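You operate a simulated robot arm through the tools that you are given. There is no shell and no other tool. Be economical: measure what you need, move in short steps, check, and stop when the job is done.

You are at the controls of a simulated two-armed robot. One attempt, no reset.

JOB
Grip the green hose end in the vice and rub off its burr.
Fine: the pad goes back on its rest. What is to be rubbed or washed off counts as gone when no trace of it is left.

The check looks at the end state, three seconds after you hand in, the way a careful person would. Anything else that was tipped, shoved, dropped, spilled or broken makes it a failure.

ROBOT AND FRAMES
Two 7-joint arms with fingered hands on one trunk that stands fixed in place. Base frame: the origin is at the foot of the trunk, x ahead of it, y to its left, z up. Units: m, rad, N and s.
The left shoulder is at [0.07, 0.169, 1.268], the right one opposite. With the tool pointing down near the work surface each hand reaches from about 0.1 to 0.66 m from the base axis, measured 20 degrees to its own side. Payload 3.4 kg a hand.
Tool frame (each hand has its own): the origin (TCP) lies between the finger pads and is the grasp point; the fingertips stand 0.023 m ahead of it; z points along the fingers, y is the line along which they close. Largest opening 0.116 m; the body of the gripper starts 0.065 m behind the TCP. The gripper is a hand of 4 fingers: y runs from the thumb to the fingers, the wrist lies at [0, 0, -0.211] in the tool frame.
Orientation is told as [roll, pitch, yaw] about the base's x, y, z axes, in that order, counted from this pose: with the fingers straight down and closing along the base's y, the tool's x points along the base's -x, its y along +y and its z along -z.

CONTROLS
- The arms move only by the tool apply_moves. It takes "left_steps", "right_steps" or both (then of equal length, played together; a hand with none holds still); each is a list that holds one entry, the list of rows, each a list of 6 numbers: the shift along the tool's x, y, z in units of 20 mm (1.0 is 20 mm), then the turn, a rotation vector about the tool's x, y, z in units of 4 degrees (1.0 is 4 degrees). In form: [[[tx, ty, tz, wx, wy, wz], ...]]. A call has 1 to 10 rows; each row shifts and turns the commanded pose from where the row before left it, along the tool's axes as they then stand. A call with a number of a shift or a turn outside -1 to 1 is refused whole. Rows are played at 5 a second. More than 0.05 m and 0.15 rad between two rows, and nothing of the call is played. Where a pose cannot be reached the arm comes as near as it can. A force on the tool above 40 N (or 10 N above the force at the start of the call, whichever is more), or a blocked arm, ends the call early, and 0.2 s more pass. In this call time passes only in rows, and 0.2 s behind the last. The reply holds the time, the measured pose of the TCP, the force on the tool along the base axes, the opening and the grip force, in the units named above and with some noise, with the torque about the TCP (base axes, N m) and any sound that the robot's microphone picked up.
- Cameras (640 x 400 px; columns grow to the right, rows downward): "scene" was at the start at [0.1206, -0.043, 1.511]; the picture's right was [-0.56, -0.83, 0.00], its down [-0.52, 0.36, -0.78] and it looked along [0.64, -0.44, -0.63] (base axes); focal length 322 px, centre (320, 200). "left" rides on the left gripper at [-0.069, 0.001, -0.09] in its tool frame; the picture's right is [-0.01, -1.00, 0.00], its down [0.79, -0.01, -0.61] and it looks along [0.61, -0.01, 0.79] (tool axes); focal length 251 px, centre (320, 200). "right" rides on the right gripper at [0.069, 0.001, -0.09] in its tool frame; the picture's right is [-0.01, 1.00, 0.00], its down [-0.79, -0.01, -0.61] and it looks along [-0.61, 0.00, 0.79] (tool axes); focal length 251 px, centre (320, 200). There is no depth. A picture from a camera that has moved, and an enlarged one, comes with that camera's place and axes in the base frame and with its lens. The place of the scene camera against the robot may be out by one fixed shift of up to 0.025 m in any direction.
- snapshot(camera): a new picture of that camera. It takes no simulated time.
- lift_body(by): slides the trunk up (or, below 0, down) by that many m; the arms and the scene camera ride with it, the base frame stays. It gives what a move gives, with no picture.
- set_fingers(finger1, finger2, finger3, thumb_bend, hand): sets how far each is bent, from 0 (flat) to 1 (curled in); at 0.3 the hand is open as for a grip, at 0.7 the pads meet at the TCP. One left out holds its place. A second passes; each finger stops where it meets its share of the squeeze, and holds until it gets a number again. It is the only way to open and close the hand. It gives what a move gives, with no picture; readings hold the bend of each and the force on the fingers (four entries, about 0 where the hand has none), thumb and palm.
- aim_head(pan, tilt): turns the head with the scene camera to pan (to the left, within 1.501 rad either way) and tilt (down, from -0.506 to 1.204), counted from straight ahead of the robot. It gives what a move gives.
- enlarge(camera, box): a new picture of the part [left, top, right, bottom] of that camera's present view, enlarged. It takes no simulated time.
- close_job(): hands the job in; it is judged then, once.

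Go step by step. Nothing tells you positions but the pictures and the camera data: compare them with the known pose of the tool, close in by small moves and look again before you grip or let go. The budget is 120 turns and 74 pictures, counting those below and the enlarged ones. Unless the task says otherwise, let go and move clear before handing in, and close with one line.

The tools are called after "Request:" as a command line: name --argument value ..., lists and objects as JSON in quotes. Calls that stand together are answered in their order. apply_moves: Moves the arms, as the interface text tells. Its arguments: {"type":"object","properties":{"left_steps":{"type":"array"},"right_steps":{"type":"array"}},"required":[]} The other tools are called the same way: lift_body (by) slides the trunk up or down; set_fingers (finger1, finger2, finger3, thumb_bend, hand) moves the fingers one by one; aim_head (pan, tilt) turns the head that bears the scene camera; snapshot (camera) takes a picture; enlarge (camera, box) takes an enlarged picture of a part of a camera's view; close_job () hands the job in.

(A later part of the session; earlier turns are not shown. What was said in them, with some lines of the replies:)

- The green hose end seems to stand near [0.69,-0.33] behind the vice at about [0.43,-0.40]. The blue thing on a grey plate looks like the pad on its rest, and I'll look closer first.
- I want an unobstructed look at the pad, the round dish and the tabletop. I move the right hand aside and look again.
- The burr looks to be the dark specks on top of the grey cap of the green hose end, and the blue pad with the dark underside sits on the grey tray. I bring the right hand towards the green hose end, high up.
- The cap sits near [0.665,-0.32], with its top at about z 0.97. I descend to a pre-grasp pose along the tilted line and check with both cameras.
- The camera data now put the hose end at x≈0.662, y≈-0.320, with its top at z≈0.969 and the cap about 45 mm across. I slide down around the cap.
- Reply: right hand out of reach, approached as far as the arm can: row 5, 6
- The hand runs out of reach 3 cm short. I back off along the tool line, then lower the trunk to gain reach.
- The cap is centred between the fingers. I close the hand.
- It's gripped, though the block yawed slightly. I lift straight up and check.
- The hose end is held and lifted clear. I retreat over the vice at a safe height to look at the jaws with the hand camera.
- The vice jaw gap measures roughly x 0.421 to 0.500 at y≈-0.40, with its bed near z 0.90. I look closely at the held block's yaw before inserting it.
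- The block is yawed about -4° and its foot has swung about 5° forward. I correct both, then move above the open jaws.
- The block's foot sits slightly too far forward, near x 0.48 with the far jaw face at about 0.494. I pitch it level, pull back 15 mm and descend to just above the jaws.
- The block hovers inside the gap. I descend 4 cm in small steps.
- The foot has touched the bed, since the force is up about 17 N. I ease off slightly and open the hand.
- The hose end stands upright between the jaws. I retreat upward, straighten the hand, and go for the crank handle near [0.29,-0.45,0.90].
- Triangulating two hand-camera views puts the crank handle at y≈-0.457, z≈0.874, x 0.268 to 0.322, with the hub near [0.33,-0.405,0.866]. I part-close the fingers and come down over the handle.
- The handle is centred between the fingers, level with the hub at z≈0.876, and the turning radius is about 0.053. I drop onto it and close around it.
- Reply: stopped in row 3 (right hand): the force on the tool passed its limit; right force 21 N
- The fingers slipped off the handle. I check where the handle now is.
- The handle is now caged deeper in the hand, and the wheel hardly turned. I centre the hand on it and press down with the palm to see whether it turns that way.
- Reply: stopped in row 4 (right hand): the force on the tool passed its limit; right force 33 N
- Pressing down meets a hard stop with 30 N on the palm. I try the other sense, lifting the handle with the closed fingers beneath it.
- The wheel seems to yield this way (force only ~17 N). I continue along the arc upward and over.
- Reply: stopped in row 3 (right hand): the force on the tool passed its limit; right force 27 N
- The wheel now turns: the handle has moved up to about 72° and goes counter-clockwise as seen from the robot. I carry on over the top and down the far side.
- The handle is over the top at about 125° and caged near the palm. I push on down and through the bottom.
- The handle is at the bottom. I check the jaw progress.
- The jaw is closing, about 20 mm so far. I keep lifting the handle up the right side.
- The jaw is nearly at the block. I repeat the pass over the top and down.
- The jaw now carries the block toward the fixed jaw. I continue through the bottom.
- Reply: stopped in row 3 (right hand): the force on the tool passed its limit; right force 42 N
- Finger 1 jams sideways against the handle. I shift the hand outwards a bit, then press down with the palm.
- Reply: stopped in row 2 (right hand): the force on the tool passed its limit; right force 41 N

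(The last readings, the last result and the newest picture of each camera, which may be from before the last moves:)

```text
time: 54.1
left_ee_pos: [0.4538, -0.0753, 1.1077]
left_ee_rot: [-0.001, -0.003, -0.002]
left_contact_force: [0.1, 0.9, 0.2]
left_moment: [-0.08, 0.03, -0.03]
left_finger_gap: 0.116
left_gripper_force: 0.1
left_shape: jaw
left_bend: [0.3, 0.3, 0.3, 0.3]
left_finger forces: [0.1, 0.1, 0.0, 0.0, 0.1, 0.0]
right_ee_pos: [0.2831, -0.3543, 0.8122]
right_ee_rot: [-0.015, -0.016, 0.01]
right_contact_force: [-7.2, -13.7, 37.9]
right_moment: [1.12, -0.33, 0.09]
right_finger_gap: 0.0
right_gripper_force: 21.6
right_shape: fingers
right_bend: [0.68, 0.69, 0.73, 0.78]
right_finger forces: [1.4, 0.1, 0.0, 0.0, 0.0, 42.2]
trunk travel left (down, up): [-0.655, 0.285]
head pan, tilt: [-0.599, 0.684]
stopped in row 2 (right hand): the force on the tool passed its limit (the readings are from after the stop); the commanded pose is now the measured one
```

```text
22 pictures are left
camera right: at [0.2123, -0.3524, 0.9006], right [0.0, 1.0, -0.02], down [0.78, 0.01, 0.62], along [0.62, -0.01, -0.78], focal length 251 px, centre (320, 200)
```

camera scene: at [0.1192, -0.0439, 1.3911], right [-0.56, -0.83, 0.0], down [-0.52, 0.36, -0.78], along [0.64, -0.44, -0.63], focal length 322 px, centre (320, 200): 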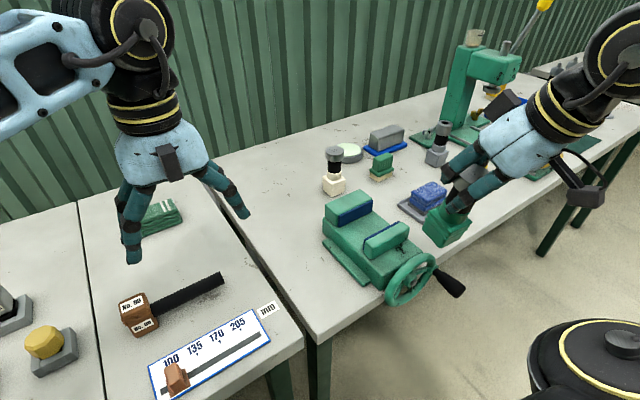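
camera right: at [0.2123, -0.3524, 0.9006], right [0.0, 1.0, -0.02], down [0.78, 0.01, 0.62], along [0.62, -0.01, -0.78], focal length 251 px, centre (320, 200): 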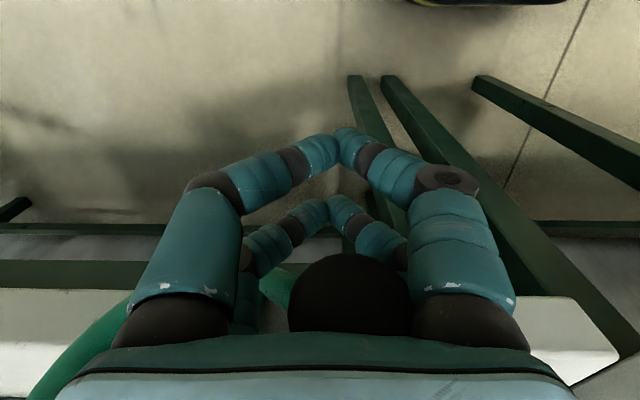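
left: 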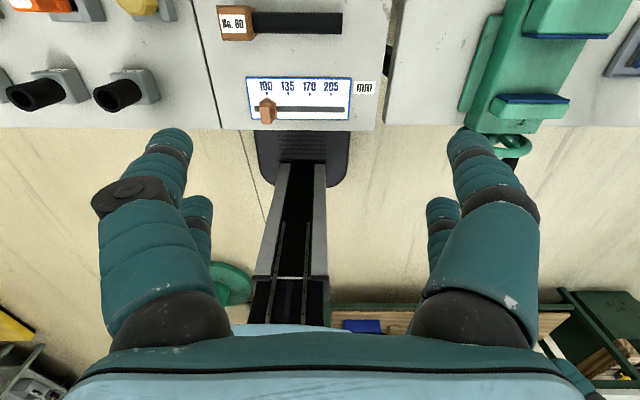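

With 42 N at the palm the handle no longer moves, so the vice is tight. I ease off, open the hand and back away upward.

Request:
apply_moves --right_steps '[[[0.1, 0.3, -0.4, 0, 0, 0], [0, 0, -0.3, 0, 0, 0]]]'

Request:
set_fingers --hand "right" --finger1 0.4 --finger2 0.4 --finger3 0.4 --thumb_bend 0.4

Request:
apply_moves --right_steps '[[[0.2, 0, -0.8, 0, 0, 0], [0.2, 0, -1, 0, 0, 0], [0.2, 0, -1, 0, 0, 0], [0.2, 0, -1, 0, 0, 0], [0.2, 0, -1, 0, 0, 0], [0.2, 0, -1, 0, 0, 0], [0.2, 0, -1, 0, 0, 0], [0.2, 0, -1, 0, 0, 0], [0, 0, -1, 0, 0, 0], [0, -1, -1, 0, 0, 0]]]'

Request:
snapshot --camera "right"

Request:
enlarge --camera "scene" --box '[320, 150, 480, 300]'

```text
time: 54.7
left_ee_pos: [0.4563, -0.0754, 1.1064]
left_ee_rot: [-0.001, -0.002, -0.001]
left_contact_force: [0.1, 1.3, 0.2]
left_moment: [-0.01, -0.01, 0.01]
left_finger_gap: 0.1161
left_gripper_force: 0.1
left_shape: jaw
left_bend: [0.3, 0.3, 0.3, 0.3]
left_finger forces: [0.1, 0.1, 0.0, 0.1, 0.0, 0.0]
right_ee_pos: [0.2797, -0.3463, 0.8239]
right_ee_rot: [-0.01, -0.012, 0.011]
right_contact_force: [0.1, -0.7, 0.1]
right_moment: [-0.01, -0.01, 0.03]
right_finger_gap: 0.0
right_gripper_force: 0.0
right_shape: fingers
right_bend: [0.68, 0.69, 0.73, 0.78]
right_finger forces: [0.0, 0.0, 0.0, 0.0, 0.1, 0.0]
trunk travel left (down, up): [-0.655, 0.285]
head pan, tilt: [-0.599, 0.684]
```

```text
time: 55.7
left_ee_pos: [0.4575, -0.0768, 1.1059]
left_ee_rot: [-0.001, -0.001, -0.002]
left_contact_force: [-0.5, 0.4, 0.0]
left_moment: [-0.01, 0.02, 0.03]
left_finger_gap: 0.1158
left_gripper_force: 0.1
left_shape: jaw
left_bend: [0.3, 0.3, 0.3, 0.3]
left_finger forces: [0.1, 0.0, 0.1, 0.0, 0.0, 0.0]
right_ee_pos: [0.2815, -0.3461, 0.8246]
right_ee_rot: [-0.011, -0.014, 0.01]
right_contact_force: [-1.1, 0.0, 0.6]
right_moment: [0.0, 0.0, -0.01]
right_finger_gap: 0.0873
right_gripper_force: 0.1
right_shape: fingers
right_bend: [0.4, 0.4, 0.4, 0.4]
right_finger forces: [0.0, 0.0, 0.0, 0.0, 0.0, 0.0]
trunk travel left (down, up): [-0.655, 0.285]
head pan, tilt: [-0.599, 0.684]
```

```text
time: 57.9
left_ee_pos: [0.457, -0.0787, 1.1076]
left_ee_rot: [0.002, 0.0, -0.001]
left_contact_force: [0.2, -0.5, 0.3]
left_moment: [-0.01, -0.01, 0.0]
left_finger_gap: 0.1157
left_gripper_force: 0.1
left_shape: jaw
left_bend: [0.3, 0.3, 0.3, 0.3]
left_finger forces: [0.0, 0.1, 0.0, 0.1, 0.0, 0.0]
right_ee_pos: [0.2687, -0.3773, 1.0166]
right_ee_rot: [-0.009, -0.014, 0.011]
right_contact_force: [-0.2, 0.1, -0.3]
right_moment: [-0.02, -0.01, -0.03]
right_finger_gap: 0.0874
right_gripper_force: 0.1
right_shape: fingers
right_bend: [0.4, 0.4, 0.4, 0.4]
right_finger forces: [0.0, 0.0, 0.1, 0.0, 0.0, 0.0]
right hand out of reach, approached as far as the arm can: row 3, 4, 5, 6, 7
trunk travel left (down, up): [-0.655, 0.285]
head pan, tilt: [-0.599, 0.684]
```

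```text
21 pictures are left
camera right: at [0.1995, -0.3778, 1.1052], right [0.0, 1.0, -0.01], down [0.79, 0.01, 0.62], along [0.62, -0.01, -0.79], focal length 251 px, centre (320, 200)
```

right: 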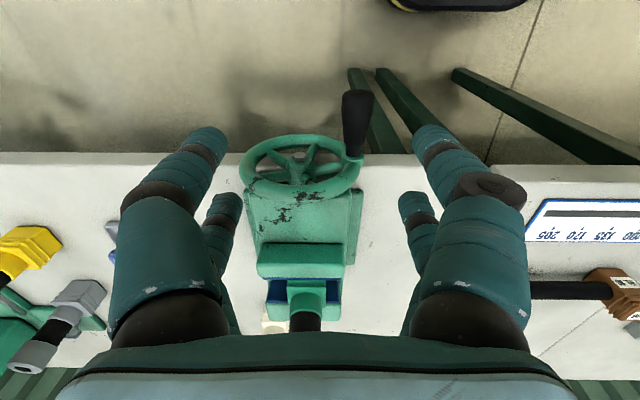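

```text
2.67 times, centred on (400, 225) of scene
camera zoom: at [0.12, -0.0434, 1.391], right [-0.56, -0.83, 0.0], down [-0.52, 0.36, -0.78], along [0.64, -0.44, -0.63], focal length 858 px, centre (107, 133)
```

zoom: 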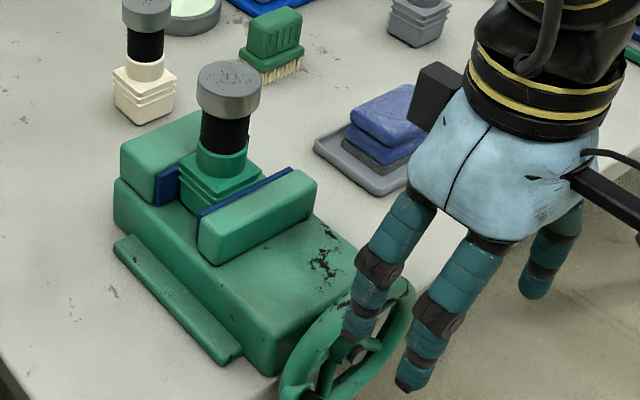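

The hose end is clamped between both jaws. Next comes the blue pad at about [0.46,-0.592]; I raise the hand, swing over and tilt it for reach.

Request:
apply_moves --right_steps '[[[0, 0, -1, 0, 0, 0], [0, 0, -1, 0, 0, 0], [0, 0, -1, 0, 0, 0], [0, -1, -1, 0, 0, 0], [0, -1, -0.5, 0, 0, 0], [0, -1, 0, 0, 0, 0], [0, -1, 0, 0, 0, 0], [0, -1, 0, 0, 0, 0], [0, -1, 0, 0, 0, 0], [0, -1, 0, 0, 0, 0]]]'

Request:
apply_moves --right_steps '[[[-0.5, -1, 0, 0, -1, 0], [-0.5, -1, 0, 0, -1, 0], [-0.5, -1, 0, 0, -1, 0], [-0.5, -0.7, 0, 0, -1, 0], [-0.5, 0, 0, 0, -1, 0], [-0.5, 0, 0, 0, -1, 0]]]'

Request:
lift_body --by -0.05

Request:
snapshot --camera "right"

```text
time: 60.1
left_ee_pos: [0.4573, -0.0771, 1.106]
left_ee_rot: [0.002, 0.0, -0.001]
left_contact_force: [-0.4, -0.2, 0.2]
left_moment: [0.01, 0.01, 0.02]
left_finger_gap: 0.1159
left_gripper_force: 0.0
left_shape: jaw
left_bend: [0.3, 0.3, 0.3, 0.3]
left_finger forces: [0.0, 0.0, 0.1, 0.0, 0.0, 0.1]
right_ee_pos: [0.2694, -0.5177, 1.1081]
right_ee_rot: [-0.009, -0.012, 0.012]
right_contact_force: [-0.1, -0.3, -0.1]
right_moment: [0.03, 0.0, -0.01]
right_finger_gap: 0.0877
right_gripper_force: 0.1
right_shape: fingers
right_bend: [0.4, 0.4, 0.4, 0.4]
right_finger forces: [0.0, 0.0, 0.1, 0.0, 0.0, 0.0]
trunk travel left (down, up): [-0.655, 0.285]
head pan, tilt: [-0.599, 0.684]
```

```text
time: 61.5
left_ee_pos: [0.4566, -0.0775, 1.1053]
left_ee_rot: [-0.001, -0.001, -0.002]
left_contact_force: [-0.3, -0.3, 0.1]
left_moment: [-0.01, 0.01, -0.01]
left_finger_gap: 0.1159
left_gripper_force: 0.0
left_shape: jaw
left_bend: [0.3, 0.3, 0.3, 0.3]
left_finger forces: [0.0, 0.0, 0.1, 0.0, 0.0, 0.0]
right_ee_pos: [0.328, -0.5899, 1.1209]
right_ee_rot: [-0.009, -0.433, 0.016]
right_contact_force: [0.7, -0.2, 0.5]
right_moment: [0.0, -0.01, -0.01]
right_finger_gap: 0.0875
right_gripper_force: 0.0
right_shape: fingers
right_bend: [0.4, 0.4, 0.4, 0.4]
right_finger forces: [0.0, 0.0, 0.1, 0.0, 0.0, 0.1]
trunk travel left (down, up): [-0.655, 0.285]
head pan, tilt: [-0.599, 0.684]
```

```text
time: 62.4
left_ee_pos: [0.4573, -0.0773, 1.056]
left_ee_rot: [0.0, 0.001, -0.002]
left_contact_force: [-0.8, 0.9, -0.5]
left_moment: [0.01, 0.0, 0.01]
left_finger_gap: 0.1161
left_gripper_force: 0.1
left_shape: jaw
left_bend: [0.3, 0.3, 0.3, 0.3]
left_finger forces: [0.0, 0.1, 0.0, 0.0, 0.1, 0.1]
right_ee_pos: [0.3288, -0.5899, 1.0705]
right_ee_rot: [-0.009, -0.43, 0.015]
right_contact_force: [0.4, 0.4, 0.9]
right_moment: [0.01, 0.0, 0.01]
right_finger_gap: 0.0877
right_gripper_force: 0.1
right_shape: fingers
right_bend: [0.4, 0.4, 0.4, 0.4]
right_finger forces: [0.0, 0.1, 0.1, 0.1, 0.0, 0.0]
trunk travel left (down, up): [-0.605, 0.335]
head pan, tilt: [-0.599, 0.684]
```

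```text
19 pictures are left
camera right: at [0.2291, -0.5907, 1.1228], right [0.0, 1.0, -0.01], down [0.47, 0.01, 0.88], along [0.88, 0.0, -0.47], focal length 251 px, centre (320, 200)
```

right: 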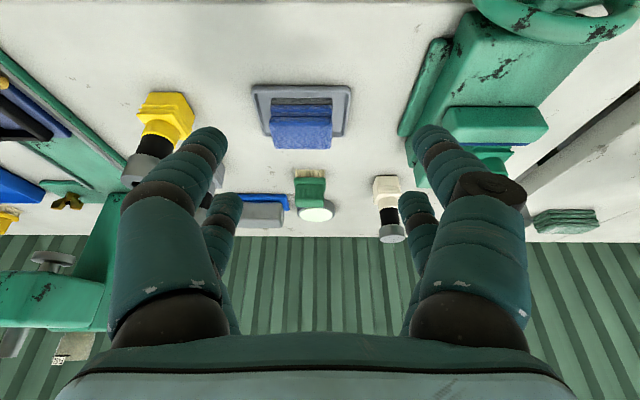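

The pad measures about 57 × 75 mm, centred near [0.479,-0.612], with its top at z≈0.892 and lying square. I reduce the tilt so the fingers reach evenly and move above it.

Request:
set_fingers --hand "right" --finger1 0.34 --finger2 0.34 --finger3 0.34 --thumb_bend 0.34

Request:
apply_moves --right_steps '[[[0, 0, 0, 0, 1, 0], [0, 0, 0, 0, 1, 0], [0, 0, 0, 0, 1, 0], [-0.89, -0.17, 0.93, 0, 0, 0], [-0.89, -0.17, 0.93, 0, 0, 0], [-0.89, -0.17, 0.93, 0, 0, 0], [-0.89, -0.17, 0.93, 0, 0, 0], [-0.89, -0.17, 0.93, 0, 0, 0], [-0.89, -0.17, 0.93, 0, 0, 0], [-0.89, -0.17, 0.93, 0, 0, 0]]]'

Request:
snapshot --camera "right"

```text
time: 63.4
left_ee_pos: [0.4575, -0.0768, 1.0553]
left_ee_rot: [0.0, 0.0, -0.003]
left_contact_force: [0.5, -0.1, 0.8]
left_moment: [-0.02, 0.01, 0.01]
left_finger_gap: 0.1161
left_gripper_force: 0.1
left_shape: jaw
left_bend: [0.3, 0.3, 0.3, 0.3]
left_finger forces: [0.1, 0.1, 0.1, 0.0, 0.0, 0.0]
right_ee_pos: [0.3278, -0.5899, 1.0697]
right_ee_rot: [-0.009, -0.431, 0.015]
right_contact_force: [-1.3, 0.6, 0.4]
right_moment: [-0.01, 0.02, -0.02]
right_finger_gap: 0.1052
right_gripper_force: 0.1
right_shape: fingers
right_bend: [0.34, 0.34, 0.34, 0.34]
right_finger forces: [0.1, 0.2, 0.1, 0.1, 0.1, 0.0]
trunk travel left (down, up): [-0.605, 0.335]
head pan, tilt: [-0.599, 0.684]
```

```text
time: 65.6
left_ee_pos: [0.4577, -0.0769, 1.056]
left_ee_rot: [0.001, 0.002, -0.001]
left_contact_force: [0.4, 0.1, -0.2]
left_moment: [-0.03, 0.0, 0.01]
left_finger_gap: 0.1162
left_gripper_force: 0.1
left_shape: jaw
left_bend: [0.3, 0.3, 0.3, 0.3]
left_finger forces: [0.0, 0.0, 0.0, 0.0, 0.0, 0.0]
right_ee_pos: [0.4818, -0.6129, 0.9697]
right_ee_rot: [-0.011, -0.221, 0.014]
right_contact_force: [-0.6, 0.2, 0.1]
right_moment: [-0.01, 0.0, -0.02]
right_finger_gap: 0.105
right_gripper_force: 0.1
right_shape: fingers
right_bend: [0.34, 0.34, 0.34, 0.34]
right_finger forces: [0.0, 0.1, 0.0, 0.0, 0.0, 0.0]
trunk travel left (down, up): [-0.605, 0.335]
head pan, tilt: [-0.599, 0.684]
```

```text
18 pictures are left
camera right: at [0.3942, -0.614, 1.0422], right [0.0, 1.0, -0.01], down [0.64, 0.01, 0.77], along [0.77, 0.0, -0.64], focal length 251 px, centre (320, 200)
```

right: 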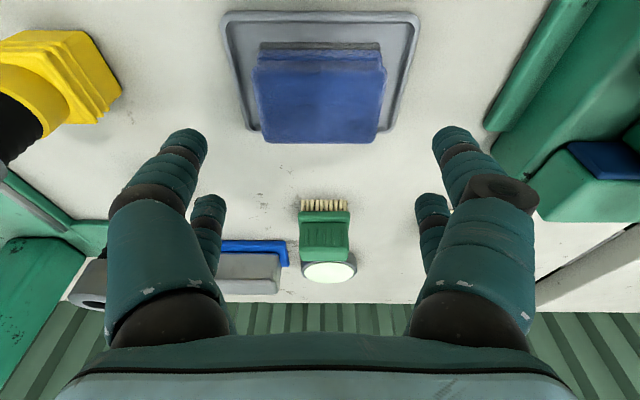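

Request:
set_fingers --hand "right" --finger1 0.38 --finger2 0.38 --finger3 0.38 --thumb_bend 0.38

Request:
apply_moves --right_steps '[[[0.22, -0.03, 0.97, 0, 0, 0], [0.22, -0.03, 0.97, 0, 0, 0], [0.16, 0, 0.7, 0, 0, 0], [0.16, 0, 0.7, 0, 0, 0], [0.12, 0, 0.55, 0, 0, 0]]]'

Request:
snapshot --camera "right"

```text
time: 66.6
left_ee_pos: [0.4588, -0.0775, 1.0561]
left_ee_rot: [0.001, 0.0, -0.001]
left_contact_force: [-0.3, -0.2, 0.7]
left_moment: [0.0, 0.01, -0.01]
left_finger_gap: 0.1163
left_gripper_force: 0.1
left_shape: jaw
left_bend: [0.3, 0.3, 0.3, 0.3]
left_finger forces: [0.1, 0.0, 0.1, 0.0, 0.0, 0.0]
right_ee_pos: [0.4783, -0.6141, 0.9725]
right_ee_rot: [-0.009, -0.221, 0.011]
right_contact_force: [-0.2, -0.3, -0.5]
right_moment: [0.01, 0.0, -0.01]
right_finger_gap: 0.0947
right_gripper_force: 0.0
right_shape: fingers
right_bend: [0.38, 0.38, 0.38, 0.38]
right_finger forces: [0.1, 0.1, 0.0, 0.1, 0.0, 0.1]
trunk travel left (down, up): [-0.605, 0.335]
head pan, tilt: [-0.599, 0.684]
```

```text
time: 67.8
left_ee_pos: [0.4565, -0.0759, 1.0574]
left_ee_rot: [0.0, -0.001, -0.002]
left_contact_force: [-0.3, -0.1, -0.3]
left_moment: [-0.02, -0.01, 0.0]
left_finger_gap: 0.1158
left_gripper_force: 0.1
left_shape: jaw
left_bend: [0.3, 0.3, 0.3, 0.3]
left_finger forces: [0.1, 0.0, 0.0, 0.0, 0.0, 0.0]
right_ee_pos: [0.4802, -0.615, 0.8919]
right_ee_rot: [-0.011, -0.222, 0.014]
right_contact_force: [1.0, -1.3, 3.2]
right_moment: [0.15, 0.01, -0.06]
right_finger_gap: 0.0947
right_gripper_force: 1.0
right_shape: fingers
right_bend: [0.38, 0.38, 0.38, 0.38]
right_finger forces: [2.7, 0.0, 0.0, 0.0, 0.1, 0.0]
trunk travel left (down, up): [-0.605, 0.335]
head pan, tilt: [-0.599, 0.684]
```

```text
17 pictures are left
camera right: at [0.3929, -0.6152, 0.9642], right [0.0, 1.0, -0.01], down [0.64, 0.01, 0.77], along [0.77, 0.0, -0.64], focal length 251 px, centre (320, 200)
```

right: 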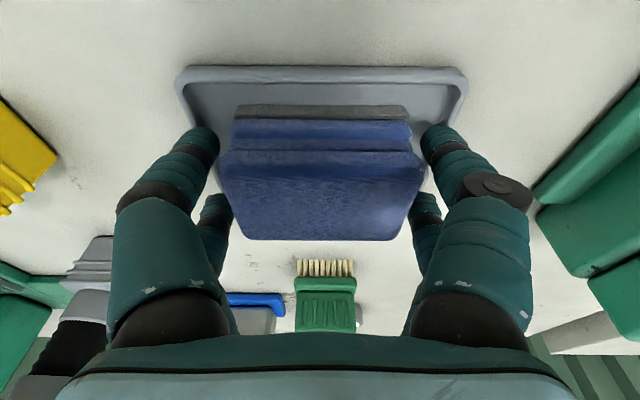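

The fingers are beside the pad, finger 1 just touching. I close on it.

Request:
set_fingers --hand "right" --finger1 0.6 --finger2 0.6 --finger3 0.6 --thumb_bend 0.6

Request:
apply_moves --right_steps '[[[-0.11, 0, -0.5, 0, 0, 0], [-0.22, 0, -0.97, 0, 0, 0], [-0.22, 0, -0.97, 0, 0, 0]]]'

Request:
snapshot --camera "right"

```text
time: 68.8
left_ee_pos: [0.457, -0.0774, 1.0559]
left_ee_rot: [-0.001, -0.001, -0.001]
left_contact_force: [0.1, 0.5, 0.6]
left_moment: [-0.01, 0.01, 0.0]
left_finger_gap: 0.116
left_gripper_force: 0.0
left_shape: jaw
left_bend: [0.3, 0.3, 0.3, 0.3]
left_finger forces: [0.0, 0.0, 0.0, 0.0, 0.0, 0.0]
right_ee_pos: [0.4791, -0.616, 0.8914]
right_ee_rot: [-0.01, -0.223, 0.012]
right_contact_force: [0.3, -1.3, 4.0]
right_moment: [-0.23, -0.11, -0.03]
right_finger_gap: 0.0772
right_gripper_force: 19.6
right_shape: fingers
right_bend: [0.44, 0.42, 0.47, 0.49]
right_finger forces: [10.1, 9.3, 6.3, 0.1, 13.8, 0.0]
trunk travel left (down, up): [-0.605, 0.335]
head pan, tilt: [-0.599, 0.684]
```

```text
time: 69.6
left_ee_pos: [0.457, -0.0774, 1.0565]
left_ee_rot: [0.002, -0.001, -0.002]
left_contact_force: [0.3, -0.3, -0.2]
left_moment: [0.03, 0.0, 0.02]
left_finger_gap: 0.1161
left_gripper_force: 0.0
left_shape: jaw
left_bend: [0.3, 0.3, 0.3, 0.3]
left_finger forces: [0.0, 0.1, 0.0, 0.1, 0.0, 0.1]
right_ee_pos: [0.4783, -0.6151, 0.9424]
right_ee_rot: [-0.01, -0.222, 0.012]
right_contact_force: [-0.1, 0.1, -1.1]
right_moment: [0.0, 0.0, 0.01]
right_finger_gap: 0.0773
right_gripper_force: 20.0
right_shape: fingers
right_bend: [0.44, 0.42, 0.47, 0.49]
right_finger forces: [10.1, 9.8, 6.4, 0.1, 13.6, 0.0]
trunk travel left (down, up): [-0.605, 0.335]
head pan, tilt: [-0.599, 0.684]
```

```text
16 pictures are left
camera right: at [0.3924, -0.6153, 1.014], right [0.0, 1.0, -0.01], down [0.64, 0.01, 0.77], along [0.77, 0.0, -0.64], focal length 251 px, centre (320, 200)
```

right: 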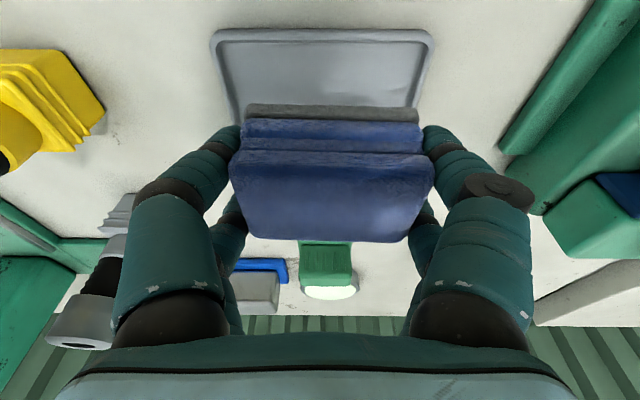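

The pad is held firmly and the tray stayed put. I carry the pad up and over the clamped cap, whose top I expect at about [0.47,-0.40,1.018].

Request:
apply_moves --right_steps '[[[-0.205, 0, -0.91, 0, 0, 0], [-0.205, 0, -0.91, 0, 0, 0], [-0.205, 0, -0.91, 0, 0, 0], [-0.205, 0, -0.91, 0, 0, 0], [-0.205, 0, -0.91, 0, 0, 0], [-0.205, 0.9, -0.91, 0, 0, 0], [-0.205, 0.9, -0.91, 0, 0, 0], [-0.205, 0.9, -0.91, 0, 0, 0], [-0.205, 0.9, -0.91, 0, 0, 0]]]'

Request:
apply_moves --right_steps '[[[0.04, 0.9, -0.01, 0, 0, 0], [0.04, 0.9, -0.01, 0, 0, 0], [0.04, 0.9, -0.01, 0, 0, 0], [0.04, 0.9, -0.01, 0, 0, 0], [0.04, 0.9, -0.01, 0, 0, 0], [0.04, 0.9, -0.01, 0, 0, 0], [0.04, 0.9, -0.01, 0, 0, 0], [0.04, 0.9, -0.01, 0, 0, 0]]]'

Request:
snapshot --camera "right"

Request:
snapshot --camera "scene"

```text
time: 71.6
left_ee_pos: [0.4577, -0.0779, 1.0565]
left_ee_rot: [0.001, -0.001, -0.003]
left_contact_force: [0.0, 0.2, 0.3]
left_moment: [-0.02, -0.02, -0.01]
left_finger_gap: 0.1159
left_gripper_force: 0.0
left_shape: jaw
left_bend: [0.3, 0.3, 0.3, 0.3]
left_finger forces: [0.1, 0.1, 0.0, 0.0, 0.1, 0.0]
right_ee_pos: [0.4782, -0.5389, 1.1095]
right_ee_rot: [-0.013, -0.224, 0.014]
right_contact_force: [0.3, -0.3, -1.1]
right_moment: [-0.02, -0.01, 0.04]
right_finger_gap: 0.0773
right_gripper_force: 20.1
right_shape: fingers
right_bend: [0.44, 0.42, 0.47, 0.49]
right_finger forces: [10.2, 9.6, 6.3, 0.0, 13.5, 0.0]
trunk travel left (down, up): [-0.605, 0.335]
head pan, tilt: [-0.599, 0.684]
```

```text
time: 73.4
left_ee_pos: [0.4574, -0.0769, 1.0563]
left_ee_rot: [0.0, 0.001, -0.002]
left_contact_force: [0.0, 0.9, -0.2]
left_moment: [-0.01, -0.02, 0.01]
left_finger_gap: 0.1161
left_gripper_force: 0.1
left_shape: jaw
left_bend: [0.3, 0.3, 0.3, 0.3]
left_finger forces: [0.0, 0.0, 0.0, 0.1, 0.1, 0.1]
right_ee_pos: [0.4703, -0.397, 1.1077]
right_ee_rot: [-0.011, -0.222, 0.013]
right_contact_force: [-0.3, 0.4, -1.3]
right_moment: [-0.03, 0.06, 0.01]
right_finger_gap: 0.0773
right_gripper_force: 20.1
right_shape: fingers
right_bend: [0.44, 0.42, 0.47, 0.49]
right_finger forces: [10.1, 9.7, 6.3, 0.0, 13.5, 0.0]
trunk travel left (down, up): [-0.605, 0.335]
head pan, tilt: [-0.599, 0.684]
```

```text
15 pictures are left
camera right: at [0.3837, -0.3969, 1.1796], right [0.0, 1.0, -0.01], down [0.64, 0.01, 0.77], along [0.77, 0.0, -0.64], focal length 251 px, centre (320, 200)
```

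right: 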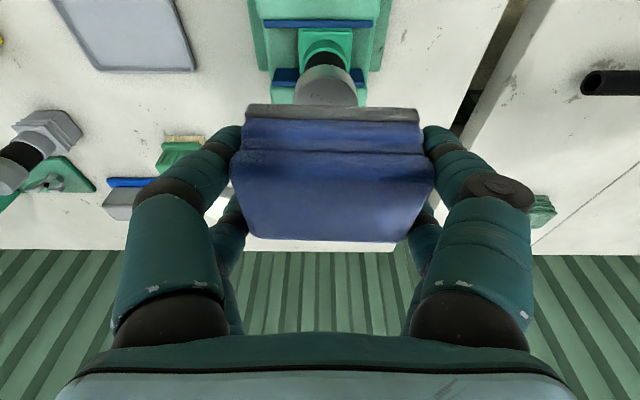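

```text
14 pictures are left
camera scene: at [0.1206, -0.0426, 1.341], right [-0.56, -0.83, 0.0], down [-0.52, 0.36, -0.78], along [0.64, -0.44, -0.63], focal length 322 px, centre (320, 200)
```

scene: 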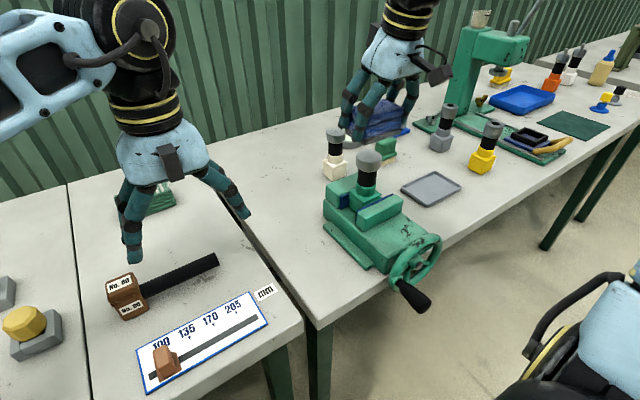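

The cap sits at about [0.471,-0.392] under the pad. I lower until contact.

Request:
apply_moves --right_steps '[[[0.17, 0.1, 0.73, 0, 0, 0], [0.17, 0.1, 0.73, 0, 0, 0], [0.11, 0.05, 0.5, 0, 0, 0], [0.055, 0, 0.24, 0, 0, 0], [0.028, 0, 0.12, 0, 0, 0]]]'

```text
time: 74.6
left_ee_pos: [0.4564, -0.0769, 1.0577]
left_ee_rot: [-0.001, -0.002, 0.0]
left_contact_force: [0.1, -0.8, -0.5]
left_moment: [0.0, -0.02, 0.0]
left_finger_gap: 0.1159
left_gripper_force: 0.1
left_shape: jaw
left_bend: [0.3, 0.3, 0.3, 0.3]
left_finger forces: [0.0, 0.1, 0.0, 0.0, 0.0, 0.0]
right_ee_pos: [0.4691, -0.3921, 1.062]
right_ee_rot: [-0.013, -0.228, 0.014]
right_contact_force: [1.8, -2.3, 13.8]
right_moment: [-0.36, -0.06, 0.05]
right_finger_gap: 0.0771
right_gripper_force: 20.6
right_shape: fingers
right_bend: [0.44, 0.42, 0.47, 0.49]
right_finger forces: [10.0, 9.5, 6.5, 0.0, 14.7, 0.0]
trunk travel left (down, up): [-0.605, 0.335]
head pan, tilt: [-0.599, 0.684]
```

Contact is about 14 N. I rub with y strokes, then x strokes.

Request:
apply_moves --right_steps '[[[0, 0.6, 0, 0, 0, 0], [0, 0.5, 0, 0, 0, 0], [0, -0.6, 0, 0, 0, 0], [0, -0.5, 0, 0, 0, 0], [0, -0.6, 0, 0, 0, 0], [0, -0.5, 0, 0, 0, 0], [0, 0.6, 0, 0, 0, 0], [0, 0.5, 0, 0, 0, 0]]]'

Request:
apply_moves --right_steps '[[[-0.49, 0, 0.11, 0, 0, 0], [-0.29, 0, 0.066, 0, 0, 0], [0.49, 0, -0.11, 0, 0, 0], [0.49, 0, -0.11, 0, 0, 0], [0.49, 0, -0.11, 0, 0, 0], [0.1, 0, -0.02, 0, 0, 0], [-0.49, 0, 0.11, 0, 0, 0], [-0.3, 0, 0.066, 0, 0, 0]]]'

Request:
apply_moves --right_steps '[[[-0.3, 0.4, 0.066, 0, 0, 0], [-0.2, 0.4, 0.044, 0, 0, 0], [0.3, -0.5, -0.066, 0, 0, 0], [0.4, -0.5, -0.09, 0, 0, 0], [0.3, -0.5, -0.066, 0, 0, 0], [0, 0.5, 0, 0, 0, 0], [0, 0.5, 0, 0, 0, 0], [-0.4, -0.4, 0.09, 0, 0, 0], [-0.5, -0.4, 0.11, 0, 0, 0], [0.4, 0.5, -0.09, 0, 0, 0]]]'

```text
time: 76.4
left_ee_pos: [0.4564, -0.0783, 1.056]
left_ee_rot: [0.002, -0.001, -0.001]
left_contact_force: [-0.8, -0.3, -1.3]
left_moment: [0.02, -0.02, -0.02]
left_finger_gap: 0.116
left_gripper_force: 0.1
left_shape: jaw
left_bend: [0.3, 0.3, 0.3, 0.3]
left_finger forces: [0.0, 0.0, 0.1, 0.0, 0.0, 0.1]
right_ee_pos: [0.47, -0.3936, 1.0601]
right_ee_rot: [-0.011, -0.224, 0.011]
right_contact_force: [1.2, -2.3, 5.4]
right_moment: [-0.19, -0.03, -0.02]
right_finger_gap: 0.0733
right_gripper_force: 15.8
right_shape: fingers
right_bend: [0.45, 0.43, 0.49, 0.51]
right_finger forces: [8.1, 7.6, 5.4, 0.0, 12.2, 0.0]
trunk travel left (down, up): [-0.605, 0.335]
head pan, tilt: [-0.599, 0.684]
```

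```text
time: 78.2
left_ee_pos: [0.4569, -0.0767, 1.056]
left_ee_rot: [0.001, 0.0, -0.001]
left_contact_force: [0.1, 0.1, 0.6]
left_moment: [-0.01, -0.01, -0.02]
left_finger_gap: 0.1159
left_gripper_force: 0.1
left_shape: jaw
left_bend: [0.3, 0.3, 0.3, 0.3]
left_finger forces: [0.1, 0.1, 0.1, 0.0, 0.1, 0.0]
right_ee_pos: [0.4708, -0.3928, 1.0606]
right_ee_rot: [-0.011, -0.222, 0.013]
right_contact_force: [-0.9, 0.1, 1.4]
right_moment: [-0.04, 0.03, -0.02]
right_finger_gap: 0.073
right_gripper_force: 16.4
right_shape: fingers
right_bend: [0.45, 0.43, 0.49, 0.51]
right_finger forces: [8.6, 7.9, 5.2, 0.0, 11.6, 0.0]
trunk travel left (down, up): [-0.605, 0.335]
head pan, tilt: [-0.599, 0.684]
```

```text
time: 80.4
left_ee_pos: [0.4574, -0.0765, 1.0564]
left_ee_rot: [-0.001, -0.002, -0.001]
left_contact_force: [0.0, 0.3, 0.3]
left_moment: [0.02, 0.02, -0.01]
left_finger_gap: 0.1161
left_gripper_force: 0.1
left_shape: jaw
left_bend: [0.3, 0.3, 0.3, 0.3]
left_finger forces: [0.1, 0.0, 0.0, 0.0, 0.0, 0.1]
right_ee_pos: [0.4684, -0.3923, 1.0596]
right_ee_rot: [-0.012, -0.224, 0.014]
right_contact_force: [2.0, -1.0, 3.9]
right_moment: [-0.13, -0.01, 0.04]
right_finger_gap: 0.0732
right_gripper_force: 16.6
right_shape: fingers
right_bend: [0.45, 0.43, 0.49, 0.51]
right_finger forces: [8.4, 7.7, 5.1, 0.1, 12.3, 0.1]
trunk travel left (down, up): [-0.605, 0.335]
head pan, tilt: [-0.599, 0.684]
```

I lift and look at the cap top and at the pad.

Request:
apply_moves --right_steps '[[[-0.22, 0, -0.97, 0, 0, 0], [-0.22, 0, -0.97, 0, 0, 0], [-0.22, -1, -0.97, 0, 0, 0], [0, -1, 0, 0, 0, 0], [0, -1, 0, 0, 0, 0]]]'

Request:
enlarge --camera "scene" --box '[340, 135, 400, 175]'

Request:
snapshot --camera "right"

```text
time: 81.6
left_ee_pos: [0.4589, -0.0771, 1.0558]
left_ee_rot: [0.002, 0.0, -0.001]
left_contact_force: [0.2, -0.3, 0.4]
left_moment: [0.0, -0.01, 0.01]
left_finger_gap: 0.1158
left_gripper_force: 0.1
left_shape: jaw
left_bend: [0.3, 0.3, 0.3, 0.3]
left_finger forces: [0.0, 0.0, 0.0, 0.0, 0.0, 0.1]
right_ee_pos: [0.4695, -0.4538, 1.118]
right_ee_rot: [-0.009, -0.222, 0.011]
right_contact_force: [0.1, 0.4, -0.9]
right_moment: [-0.01, 0.01, 0.03]
right_finger_gap: 0.0728
right_gripper_force: 16.2
right_shape: fingers
right_bend: [0.45, 0.43, 0.49, 0.51]
right_finger forces: [8.7, 7.8, 4.9, 0.0, 11.5, 0.1]
trunk travel left (down, up): [-0.605, 0.335]
head pan, tilt: [-0.599, 0.684]
```

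```text
10.00 times, centred on (370, 155) of scene
camera zoom: at [0.1208, -0.0437, 1.341], right [-0.56, -0.83, 0.0], down [-0.52, 0.36, -0.78], along [0.64, -0.44, -0.63], focal length 3217 px, centre (-180, 650)
```

zoom: 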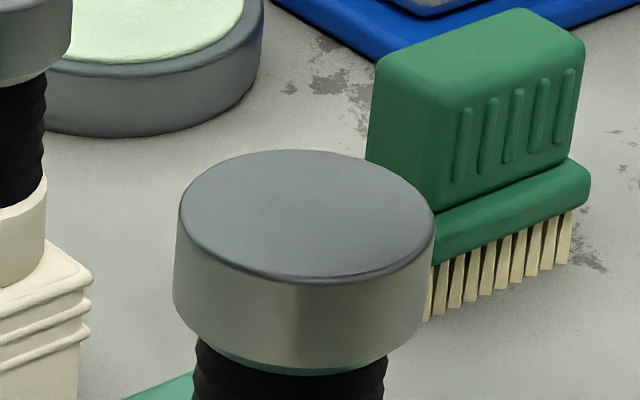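

```text
12 pictures are left
camera right: at [0.3841, -0.4533, 1.1913], right [0.0, 1.0, -0.01], down [0.64, 0.01, 0.77], along [0.77, 0.0, -0.64], focal length 251 px, centre (320, 200)
```

right: 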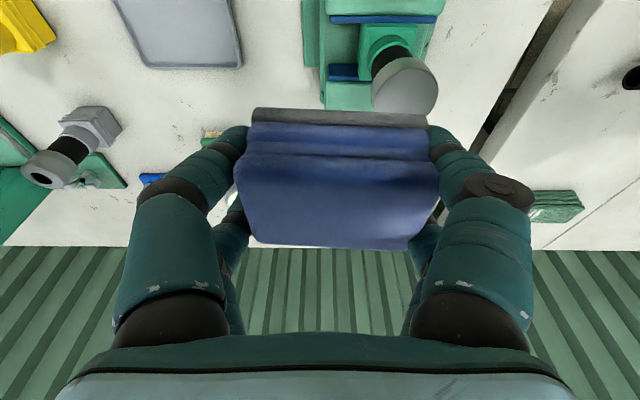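

The cap top is completely clean. I carry the pad back over its tray and descend part-way.

Request:
apply_moves --right_steps '[[[-0.05, -0.91, 0.01, 0, 0, 0], [-0.05, -0.91, 0.01, 0, 0, 0], [-0.05, -0.91, 0.01, 0, 0, 0], [-0.05, -0.91, 0.01, 0, 0, 0], [-0.05, -0.91, 0.01, 0, 0, 0], [-0.05, -0.91, 0.01, 0, 0, 0], [-0.05, -0.91, 0.01, 0, 0, 0], [-0.05, -0.91, 0.01, 0, 0, 0], [-0.05, -0.91, 0.01, 0, 0, 0]]]'

Request:
apply_moves --right_steps '[[[0.21, 0, 0.95, 0, 0, 0], [0.21, 0, 0.95, 0, 0, 0], [0.21, 0, 0.95, 0, 0, 0], [0.21, 0, 0.95, 0, 0, 0], [0.21, 0, 0.95, 0, 0, 0], [0.21, 0, 0.95, 0, 0, 0], [0.21, 0, 0.95, 0, 0, 0], [0.21, 0, 0.95, 0, 0, 0], [0.21, 0, 0.95, 0, 0, 0]]]'

Request:
snapshot --camera "right"

```text
time: 83.6
left_ee_pos: [0.4576, -0.077, 1.0554]
left_ee_rot: [0.002, 0.0, -0.002]
left_contact_force: [0.2, -0.5, 0.6]
left_moment: [-0.03, 0.01, 0.0]
left_finger_gap: 0.116
left_gripper_force: 0.0
left_shape: jaw
left_bend: [0.3, 0.3, 0.3, 0.3]
left_finger forces: [0.1, 0.0, 0.0, 0.0, 0.1, 0.0]
right_ee_pos: [0.4822, -0.6164, 1.1215]
right_ee_rot: [-0.01, -0.223, 0.012]
right_contact_force: [0.5, 0.1, -0.6]
right_moment: [-0.02, 0.0, -0.01]
right_finger_gap: 0.0731
right_gripper_force: 16.6
right_shape: fingers
right_bend: [0.45, 0.43, 0.49, 0.51]
right_finger forces: [8.8, 7.7, 5.0, 0.1, 11.5, 0.0]
trunk travel left (down, up): [-0.605, 0.335]
head pan, tilt: [-0.599, 0.684]
```

```text
time: 85.6
left_ee_pos: [0.4583, -0.0771, 1.0548]
left_ee_rot: [0.002, 0.001, -0.002]
left_contact_force: [0.0, 1.1, 0.7]
left_moment: [0.0, -0.03, -0.02]
left_finger_gap: 0.116
left_gripper_force: 0.1
left_shape: jaw
left_bend: [0.3, 0.3, 0.3, 0.3]
left_finger forces: [0.1, 0.0, 0.1, 0.1, 0.1, 0.0]
right_ee_pos: [0.4819, -0.6184, 0.9461]
right_ee_rot: [-0.01, -0.22, 0.012]
right_contact_force: [-0.9, 0.1, -0.2]
right_moment: [-0.01, 0.01, 0.02]
right_finger_gap: 0.0728
right_gripper_force: 16.8
right_shape: fingers
right_bend: [0.45, 0.43, 0.49, 0.51]
right_finger forces: [8.5, 7.7, 4.9, 0.0, 11.4, 0.0]
trunk travel left (down, up): [-0.605, 0.335]
head pan, tilt: [-0.599, 0.684]
```

```text
11 pictures are left
camera right: at [0.3964, -0.6184, 1.0181], right [0.0, 1.0, -0.01], down [0.64, 0.01, 0.77], along [0.77, 0.0, -0.64], focal length 251 px, centre (320, 200)
```

right: 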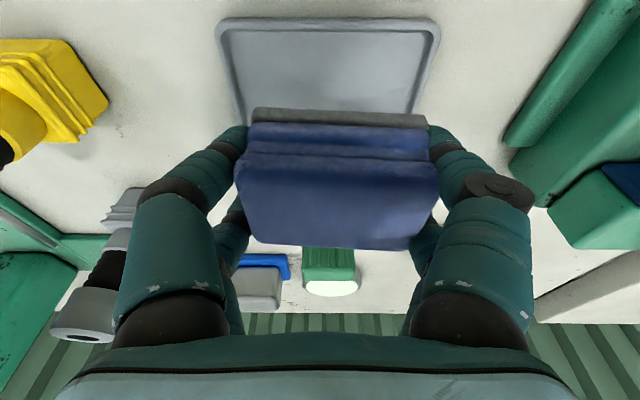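

Pad and tray line up within a couple of millimetres. I lower onto the tray.

Request:
apply_moves --right_steps '[[[0.25, 0, 0.7, 0, 0, 0], [0.25, 0, 0.7, 0, 0, 0], [0.18, 0, 0.7, 0, 0, 0], [0.06, 0, 0.24, 0, 0, 0], [0.03, 0, 0.12, 0, 0, 0]]]'

```text
time: 86.8
left_ee_pos: [0.4583, -0.0779, 1.0553]
left_ee_rot: [0.0, 0.0, -0.002]
left_contact_force: [0.5, 0.0, 0.2]
left_moment: [-0.01, 0.0, -0.05]
left_finger_gap: 0.1159
left_gripper_force: 0.1
left_shape: jaw
left_bend: [0.3, 0.3, 0.3, 0.3]
left_finger forces: [0.0, 0.0, 0.1, 0.0, 0.1, 0.0]
right_ee_pos: [0.4775, -0.6186, 0.8944]
right_ee_rot: [-0.011, -0.222, 0.012]
right_contact_force: [0.4, -0.1, 0.2]
right_moment: [-0.03, -0.03, 0.0]
right_finger_gap: 0.0733
right_gripper_force: 16.8
right_shape: fingers
right_bend: [0.45, 0.43, 0.49, 0.51]
right_finger forces: [8.6, 7.5, 4.9, 0.0, 11.2, 0.2]
trunk travel left (down, up): [-0.605, 0.335]
head pan, tilt: [-0.599, 0.684]
```

Request:
apply_moves --right_steps '[[[0.03, 0, 0.12, 0, 0, 0], [0.03, 0, 0.12, 0, 0, 0]]]'

Request:
snapshot --camera "right"

```text
time: 87.4
left_ee_pos: [0.4566, -0.0776, 1.0563]
left_ee_rot: [-0.001, 0.0, -0.002]
left_contact_force: [0.6, 0.2, 0.4]
left_moment: [-0.01, 0.0, 0.04]
left_finger_gap: 0.1161
left_gripper_force: 0.0
left_shape: jaw
left_bend: [0.3, 0.3, 0.3, 0.3]
left_finger forces: [0.1, 0.0, 0.0, 0.0, 0.0, 0.0]
right_ee_pos: [0.4777, -0.6173, 0.8908]
right_ee_rot: [-0.01, -0.224, 0.015]
right_contact_force: [0.1, 0.1, 0.6]
right_moment: [-0.02, 0.04, 0.03]
right_finger_gap: 0.0731
right_gripper_force: 16.1
right_shape: fingers
right_bend: [0.45, 0.43, 0.49, 0.51]
right_finger forces: [8.4, 7.6, 4.8, 0.1, 11.4, 0.0]
trunk travel left (down, up): [-0.605, 0.335]
head pan, tilt: [-0.599, 0.684]
```

```text
10 pictures are left
camera right: at [0.3918, -0.6184, 0.9627], right [0.0, 1.0, -0.01], down [0.64, 0.01, 0.77], along [0.77, 0.0, -0.64], focal length 251 px, centre (320, 200)
```

right: 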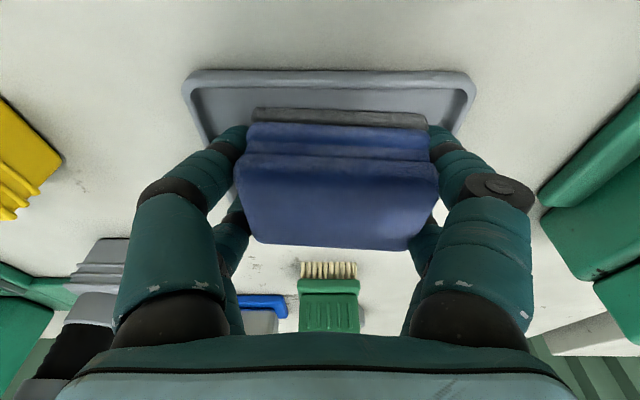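

Request:
apply_moves --right_steps '[[[0.02, 0, 0.1, 0, 0, 0], [0.02, 0, 0.1, 0, 0, 0]]]'

```text
time: 88.0
left_ee_pos: [0.4565, -0.0761, 1.0571]
left_ee_rot: [-0.002, 0.0, -0.002]
left_contact_force: [-0.5, 0.4, 0.6]
left_moment: [0.02, 0.01, 0.03]
left_finger_gap: 0.1158
left_gripper_force: 0.1
left_shape: jaw
left_bend: [0.3, 0.3, 0.3, 0.3]
left_finger forces: [0.0, 0.1, 0.1, 0.0, 0.0, 0.0]
right_ee_pos: [0.4787, -0.6163, 0.8881]
right_ee_rot: [-0.014, -0.225, 0.015]
right_contact_force: [0.7, -1.9, 15.0]
right_moment: [-0.58, 0.12, 0.05]
right_finger_gap: 0.0733
right_gripper_force: 16.7
right_shape: fingers
right_bend: [0.45, 0.43, 0.49, 0.51]
right_finger forces: [7.9, 7.8, 5.1, 0.0, 12.7, 0.1]
trunk travel left (down, up): [-0.605, 0.335]
head pan, tilt: [-0.599, 0.684]
```

It is seated with about 15 N of contact. I open just enough to clear and rise.

Request:
apply_moves --right_steps '[[[-0.02, 0, -0.06, 0, 0, 0]]]'

Request:
set_fingers --hand "right" --finger1 0.39 --finger2 0.39 --finger3 0.39 --thumb_bend 0.39

Request:
snapshot --camera "right"

```text
time: 88.4
left_ee_pos: [0.456, -0.0756, 1.0569]
left_ee_rot: [0.001, -0.003, -0.002]
left_contact_force: [-0.4, 0.0, 0.4]
left_moment: [-0.02, -0.01, 0.01]
left_finger_gap: 0.1159
left_gripper_force: 0.1
left_shape: jaw
left_bend: [0.3, 0.3, 0.3, 0.3]
left_finger forces: [0.0, 0.0, 0.0, 0.1, 0.0, 0.1]
right_ee_pos: [0.4774, -0.618, 0.8903]
right_ee_rot: [-0.011, -0.223, 0.015]
right_contact_force: [2.0, -1.8, 12.2]
right_moment: [-0.5, 0.09, 0.08]
right_finger_gap: 0.0732
right_gripper_force: 16.6
right_shape: fingers
right_bend: [0.45, 0.43, 0.49, 0.51]
right_finger forces: [7.7, 7.7, 5.1, 0.1, 12.6, 0.0]
trunk travel left (down, up): [-0.605, 0.335]
head pan, tilt: [-0.599, 0.684]
```

```text
time: 89.4
left_ee_pos: [0.4561, -0.0761, 1.056]
left_ee_rot: [0.0, -0.001, -0.002]
left_contact_force: [-0.1, 0.3, 0.2]
left_moment: [0.0, 0.0, 0.03]
left_finger_gap: 0.1161
left_gripper_force: 0.2
left_shape: jaw
left_bend: [0.3, 0.3, 0.3, 0.3]
left_finger forces: [0.0, 0.1, 0.0, 0.1, 0.0, 0.0]
right_ee_pos: [0.479, -0.6181, 0.8884]
right_ee_rot: [-0.011, -0.222, 0.011]
right_contact_force: [0.1, 3.8, -0.6]
right_moment: [0.1, -0.01, -0.08]
right_finger_gap: 0.0861
right_gripper_force: 2.0
right_shape: fingers
right_bend: [0.39, 0.39, 0.39, 0.42]
right_finger forces: [0.2, 0.1, 0.0, 0.0, 3.8, 0.0]
trunk travel left (down, up): [-0.605, 0.335]
head pan, tilt: [-0.599, 0.684]
```

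```text
9 pictures are left
camera right: at [0.3921, -0.6179, 0.9599], right [0.0, 1.0, -0.01], down [0.64, 0.01, 0.77], along [0.77, 0.0, -0.64], focal length 251 px, centre (320, 200)
```

right: 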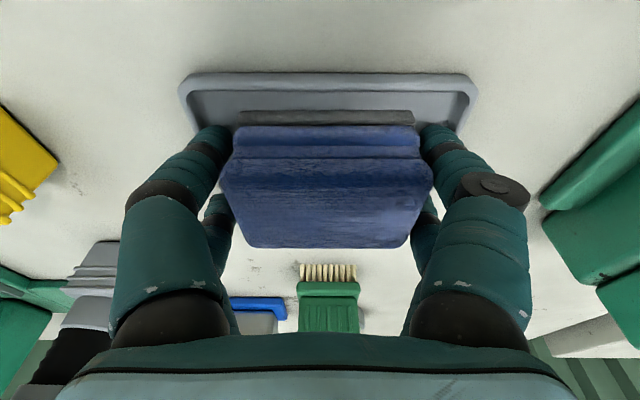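

The pad sits in its tray. The thumb lightly presses the tray rim, so I relax it a little and rise straight up.

Request:
set_fingers --hand "right" --thumb_bend 0.43

Request:
apply_moves --right_steps '[[[-0.11, 0.05, -0.48, 0, 0, 0], [-0.11, 0, -0.48, 0, 0, 0], [-0.22, 0, -0.97, 0, 0, 0], [-0.22, 0, -0.97, 0, 0, 0], [-0.22, 0, -0.97, 0, 0, 0], [-0.22, 0, -0.97, 0, 0, 0], [-0.22, 0, -0.97, 0, 0, 0], [-0.22, 0, -0.97, 0, 0, 0]]]'

Request:
snapshot --camera "right"

```text
time: 90.4
left_ee_pos: [0.4565, -0.0773, 1.0559]
left_ee_rot: [0.0, -0.001, -0.001]
left_contact_force: [0.2, -0.4, 0.0]
left_moment: [0.02, 0.03, 0.0]
left_finger_gap: 0.116
left_gripper_force: 0.1
left_shape: jaw
left_bend: [0.3, 0.3, 0.3, 0.3]
left_finger forces: [0.1, 0.0, 0.0, 0.0, 0.1, 0.0]
right_ee_pos: [0.4779, -0.6188, 0.8881]
right_ee_rot: [-0.01, -0.22, 0.013]
right_contact_force: [-0.3, 0.2, 0.7]
right_moment: [0.01, -0.03, -0.02]
right_finger_gap: 0.0849
right_gripper_force: 0.0
right_shape: fingers
right_bend: [0.39, 0.39, 0.39, 0.43]
right_finger forces: [0.1, 0.0, 0.0, 0.1, 0.1, 0.1]
trunk travel left (down, up): [-0.605, 0.335]
head pan, tilt: [-0.599, 0.684]
```

```text
time: 92.2
left_ee_pos: [0.4575, -0.078, 1.0555]
left_ee_rot: [0.002, 0.0, -0.002]
left_contact_force: [-0.8, -0.4, 0.4]
left_moment: [0.0, 0.0, 0.05]
left_finger_gap: 0.1158
left_gripper_force: 0.1
left_shape: jaw
left_bend: [0.3, 0.3, 0.3, 0.3]
left_finger forces: [0.1, 0.0, 0.0, 0.1, 0.1, 0.0]
right_ee_pos: [0.4777, -0.6156, 1.0269]
right_ee_rot: [-0.011, -0.222, 0.013]
right_contact_force: [-0.1, 0.1, 1.0]
right_moment: [0.02, -0.01, -0.01]
right_finger_gap: 0.0852
right_gripper_force: 0.1
right_shape: fingers
right_bend: [0.39, 0.39, 0.39, 0.43]
right_finger forces: [0.0, 0.1, 0.0, 0.1, 0.0, 0.1]
trunk travel left (down, up): [-0.605, 0.335]
head pan, tilt: [-0.599, 0.684]
```

```text
8 pictures are left
camera right: at [0.3915, -0.6158, 1.0985], right [0.0, 1.0, -0.01], down [0.64, 0.01, 0.77], along [0.77, 0.0, -0.64], focal length 251 px, centre (320, 200)
```

right: 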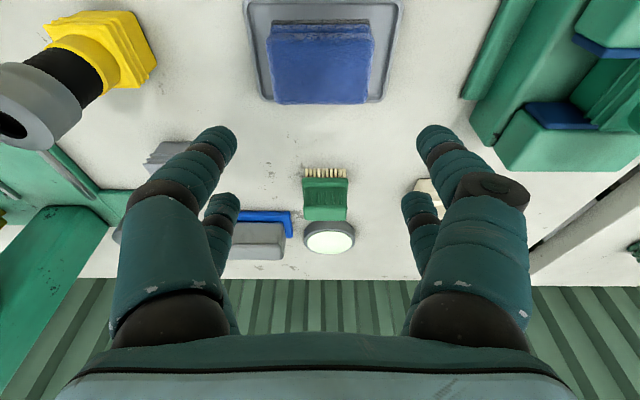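

The pad rests squarely on its tray. I withdraw the hand and take a last look over everything.

Request:
apply_moves --right_steps '[[[0.8, 0, -1, 0, 0, 0], [0.8, 0, -1, 0, 0, 0], [0.8, 0, -0.8, 0, 0, 0], [1, 0, -0.4, 0, 0, 0], [1, 0, -0.3, 0, 0, 0], [1, 0, -0.3, 0, 0, 0]]]'

Request:
enlarge --camera "scene" --box '[300, 110, 500, 310]'

Request:
enlarge --camera "scene" --box '[340, 135, 400, 195]'

```text
time: 93.6
left_ee_pos: [0.4563, -0.078, 1.0565]
left_ee_rot: [0.0, 0.0, -0.002]
left_contact_force: [0.4, -0.1, 0.8]
left_moment: [0.01, 0.05, 0.0]
left_finger_gap: 0.1158
left_gripper_force: 0.0
left_shape: jaw
left_bend: [0.3, 0.3, 0.3, 0.3]
left_finger forces: [0.1, 0.1, 0.0, 0.0, 0.0, 0.0]
right_ee_pos: [0.3557, -0.6171, 1.0761]
right_ee_rot: [-0.011, -0.223, 0.013]
right_contact_force: [-0.4, 0.0, 0.2]
right_moment: [0.03, 0.01, 0.02]
right_finger_gap: 0.0848
right_gripper_force: 0.1
right_shape: fingers
right_bend: [0.39, 0.39, 0.39, 0.43]
right_finger forces: [0.1, 0.0, 0.0, 0.0, 0.1, 0.0]
trunk travel left (down, up): [-0.605, 0.335]
head pan, tilt: [-0.599, 0.684]
```

```text
2.00 times, centred on (400, 210) of scene
camera zoom: at [0.1194, -0.0428, 1.3411], right [-0.56, -0.83, 0.0], down [-0.52, 0.36, -0.78], along [0.64, -0.44, -0.63], focal length 643 px, centre (160, 180)
```

zoom: 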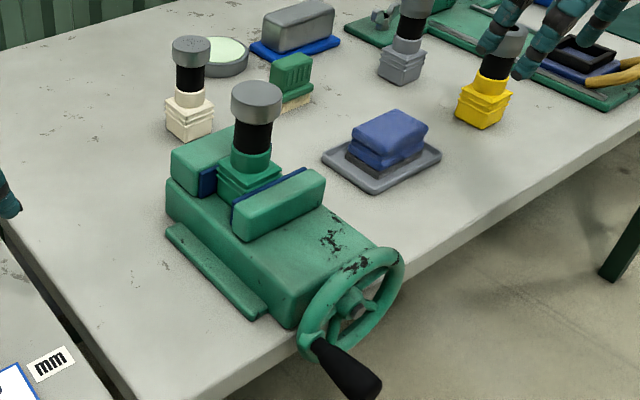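

```text
6.67 times, centred on (370, 165) of scene
camera zoom: at [0.1194, -0.0428, 1.3411], right [-0.56, -0.83, 0.0], down [-0.52, 0.36, -0.78], along [0.64, -0.44, -0.63], focal length 2145 px, centre (-13, 433)
```

zoom: 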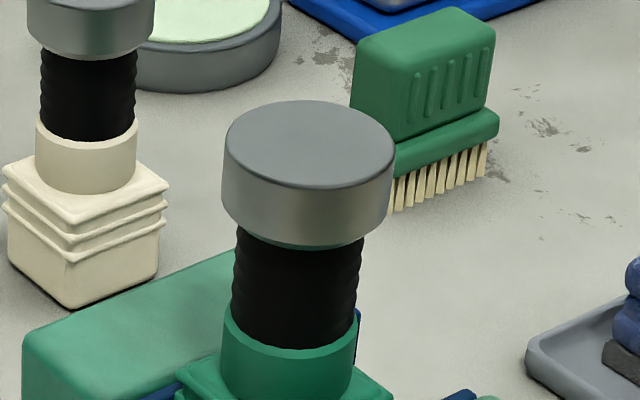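

The cap is clean, the hose end is clamped, the pad is on its rest and the hand is clear, so I hand in.

Request:
close_job

```text
The job is handed in.
```

The green hose end is clamped in the vice, and the last pictures show no trace of its burr. The pad is back on its rest, nothing else looked disturbed, and the job is handed in.
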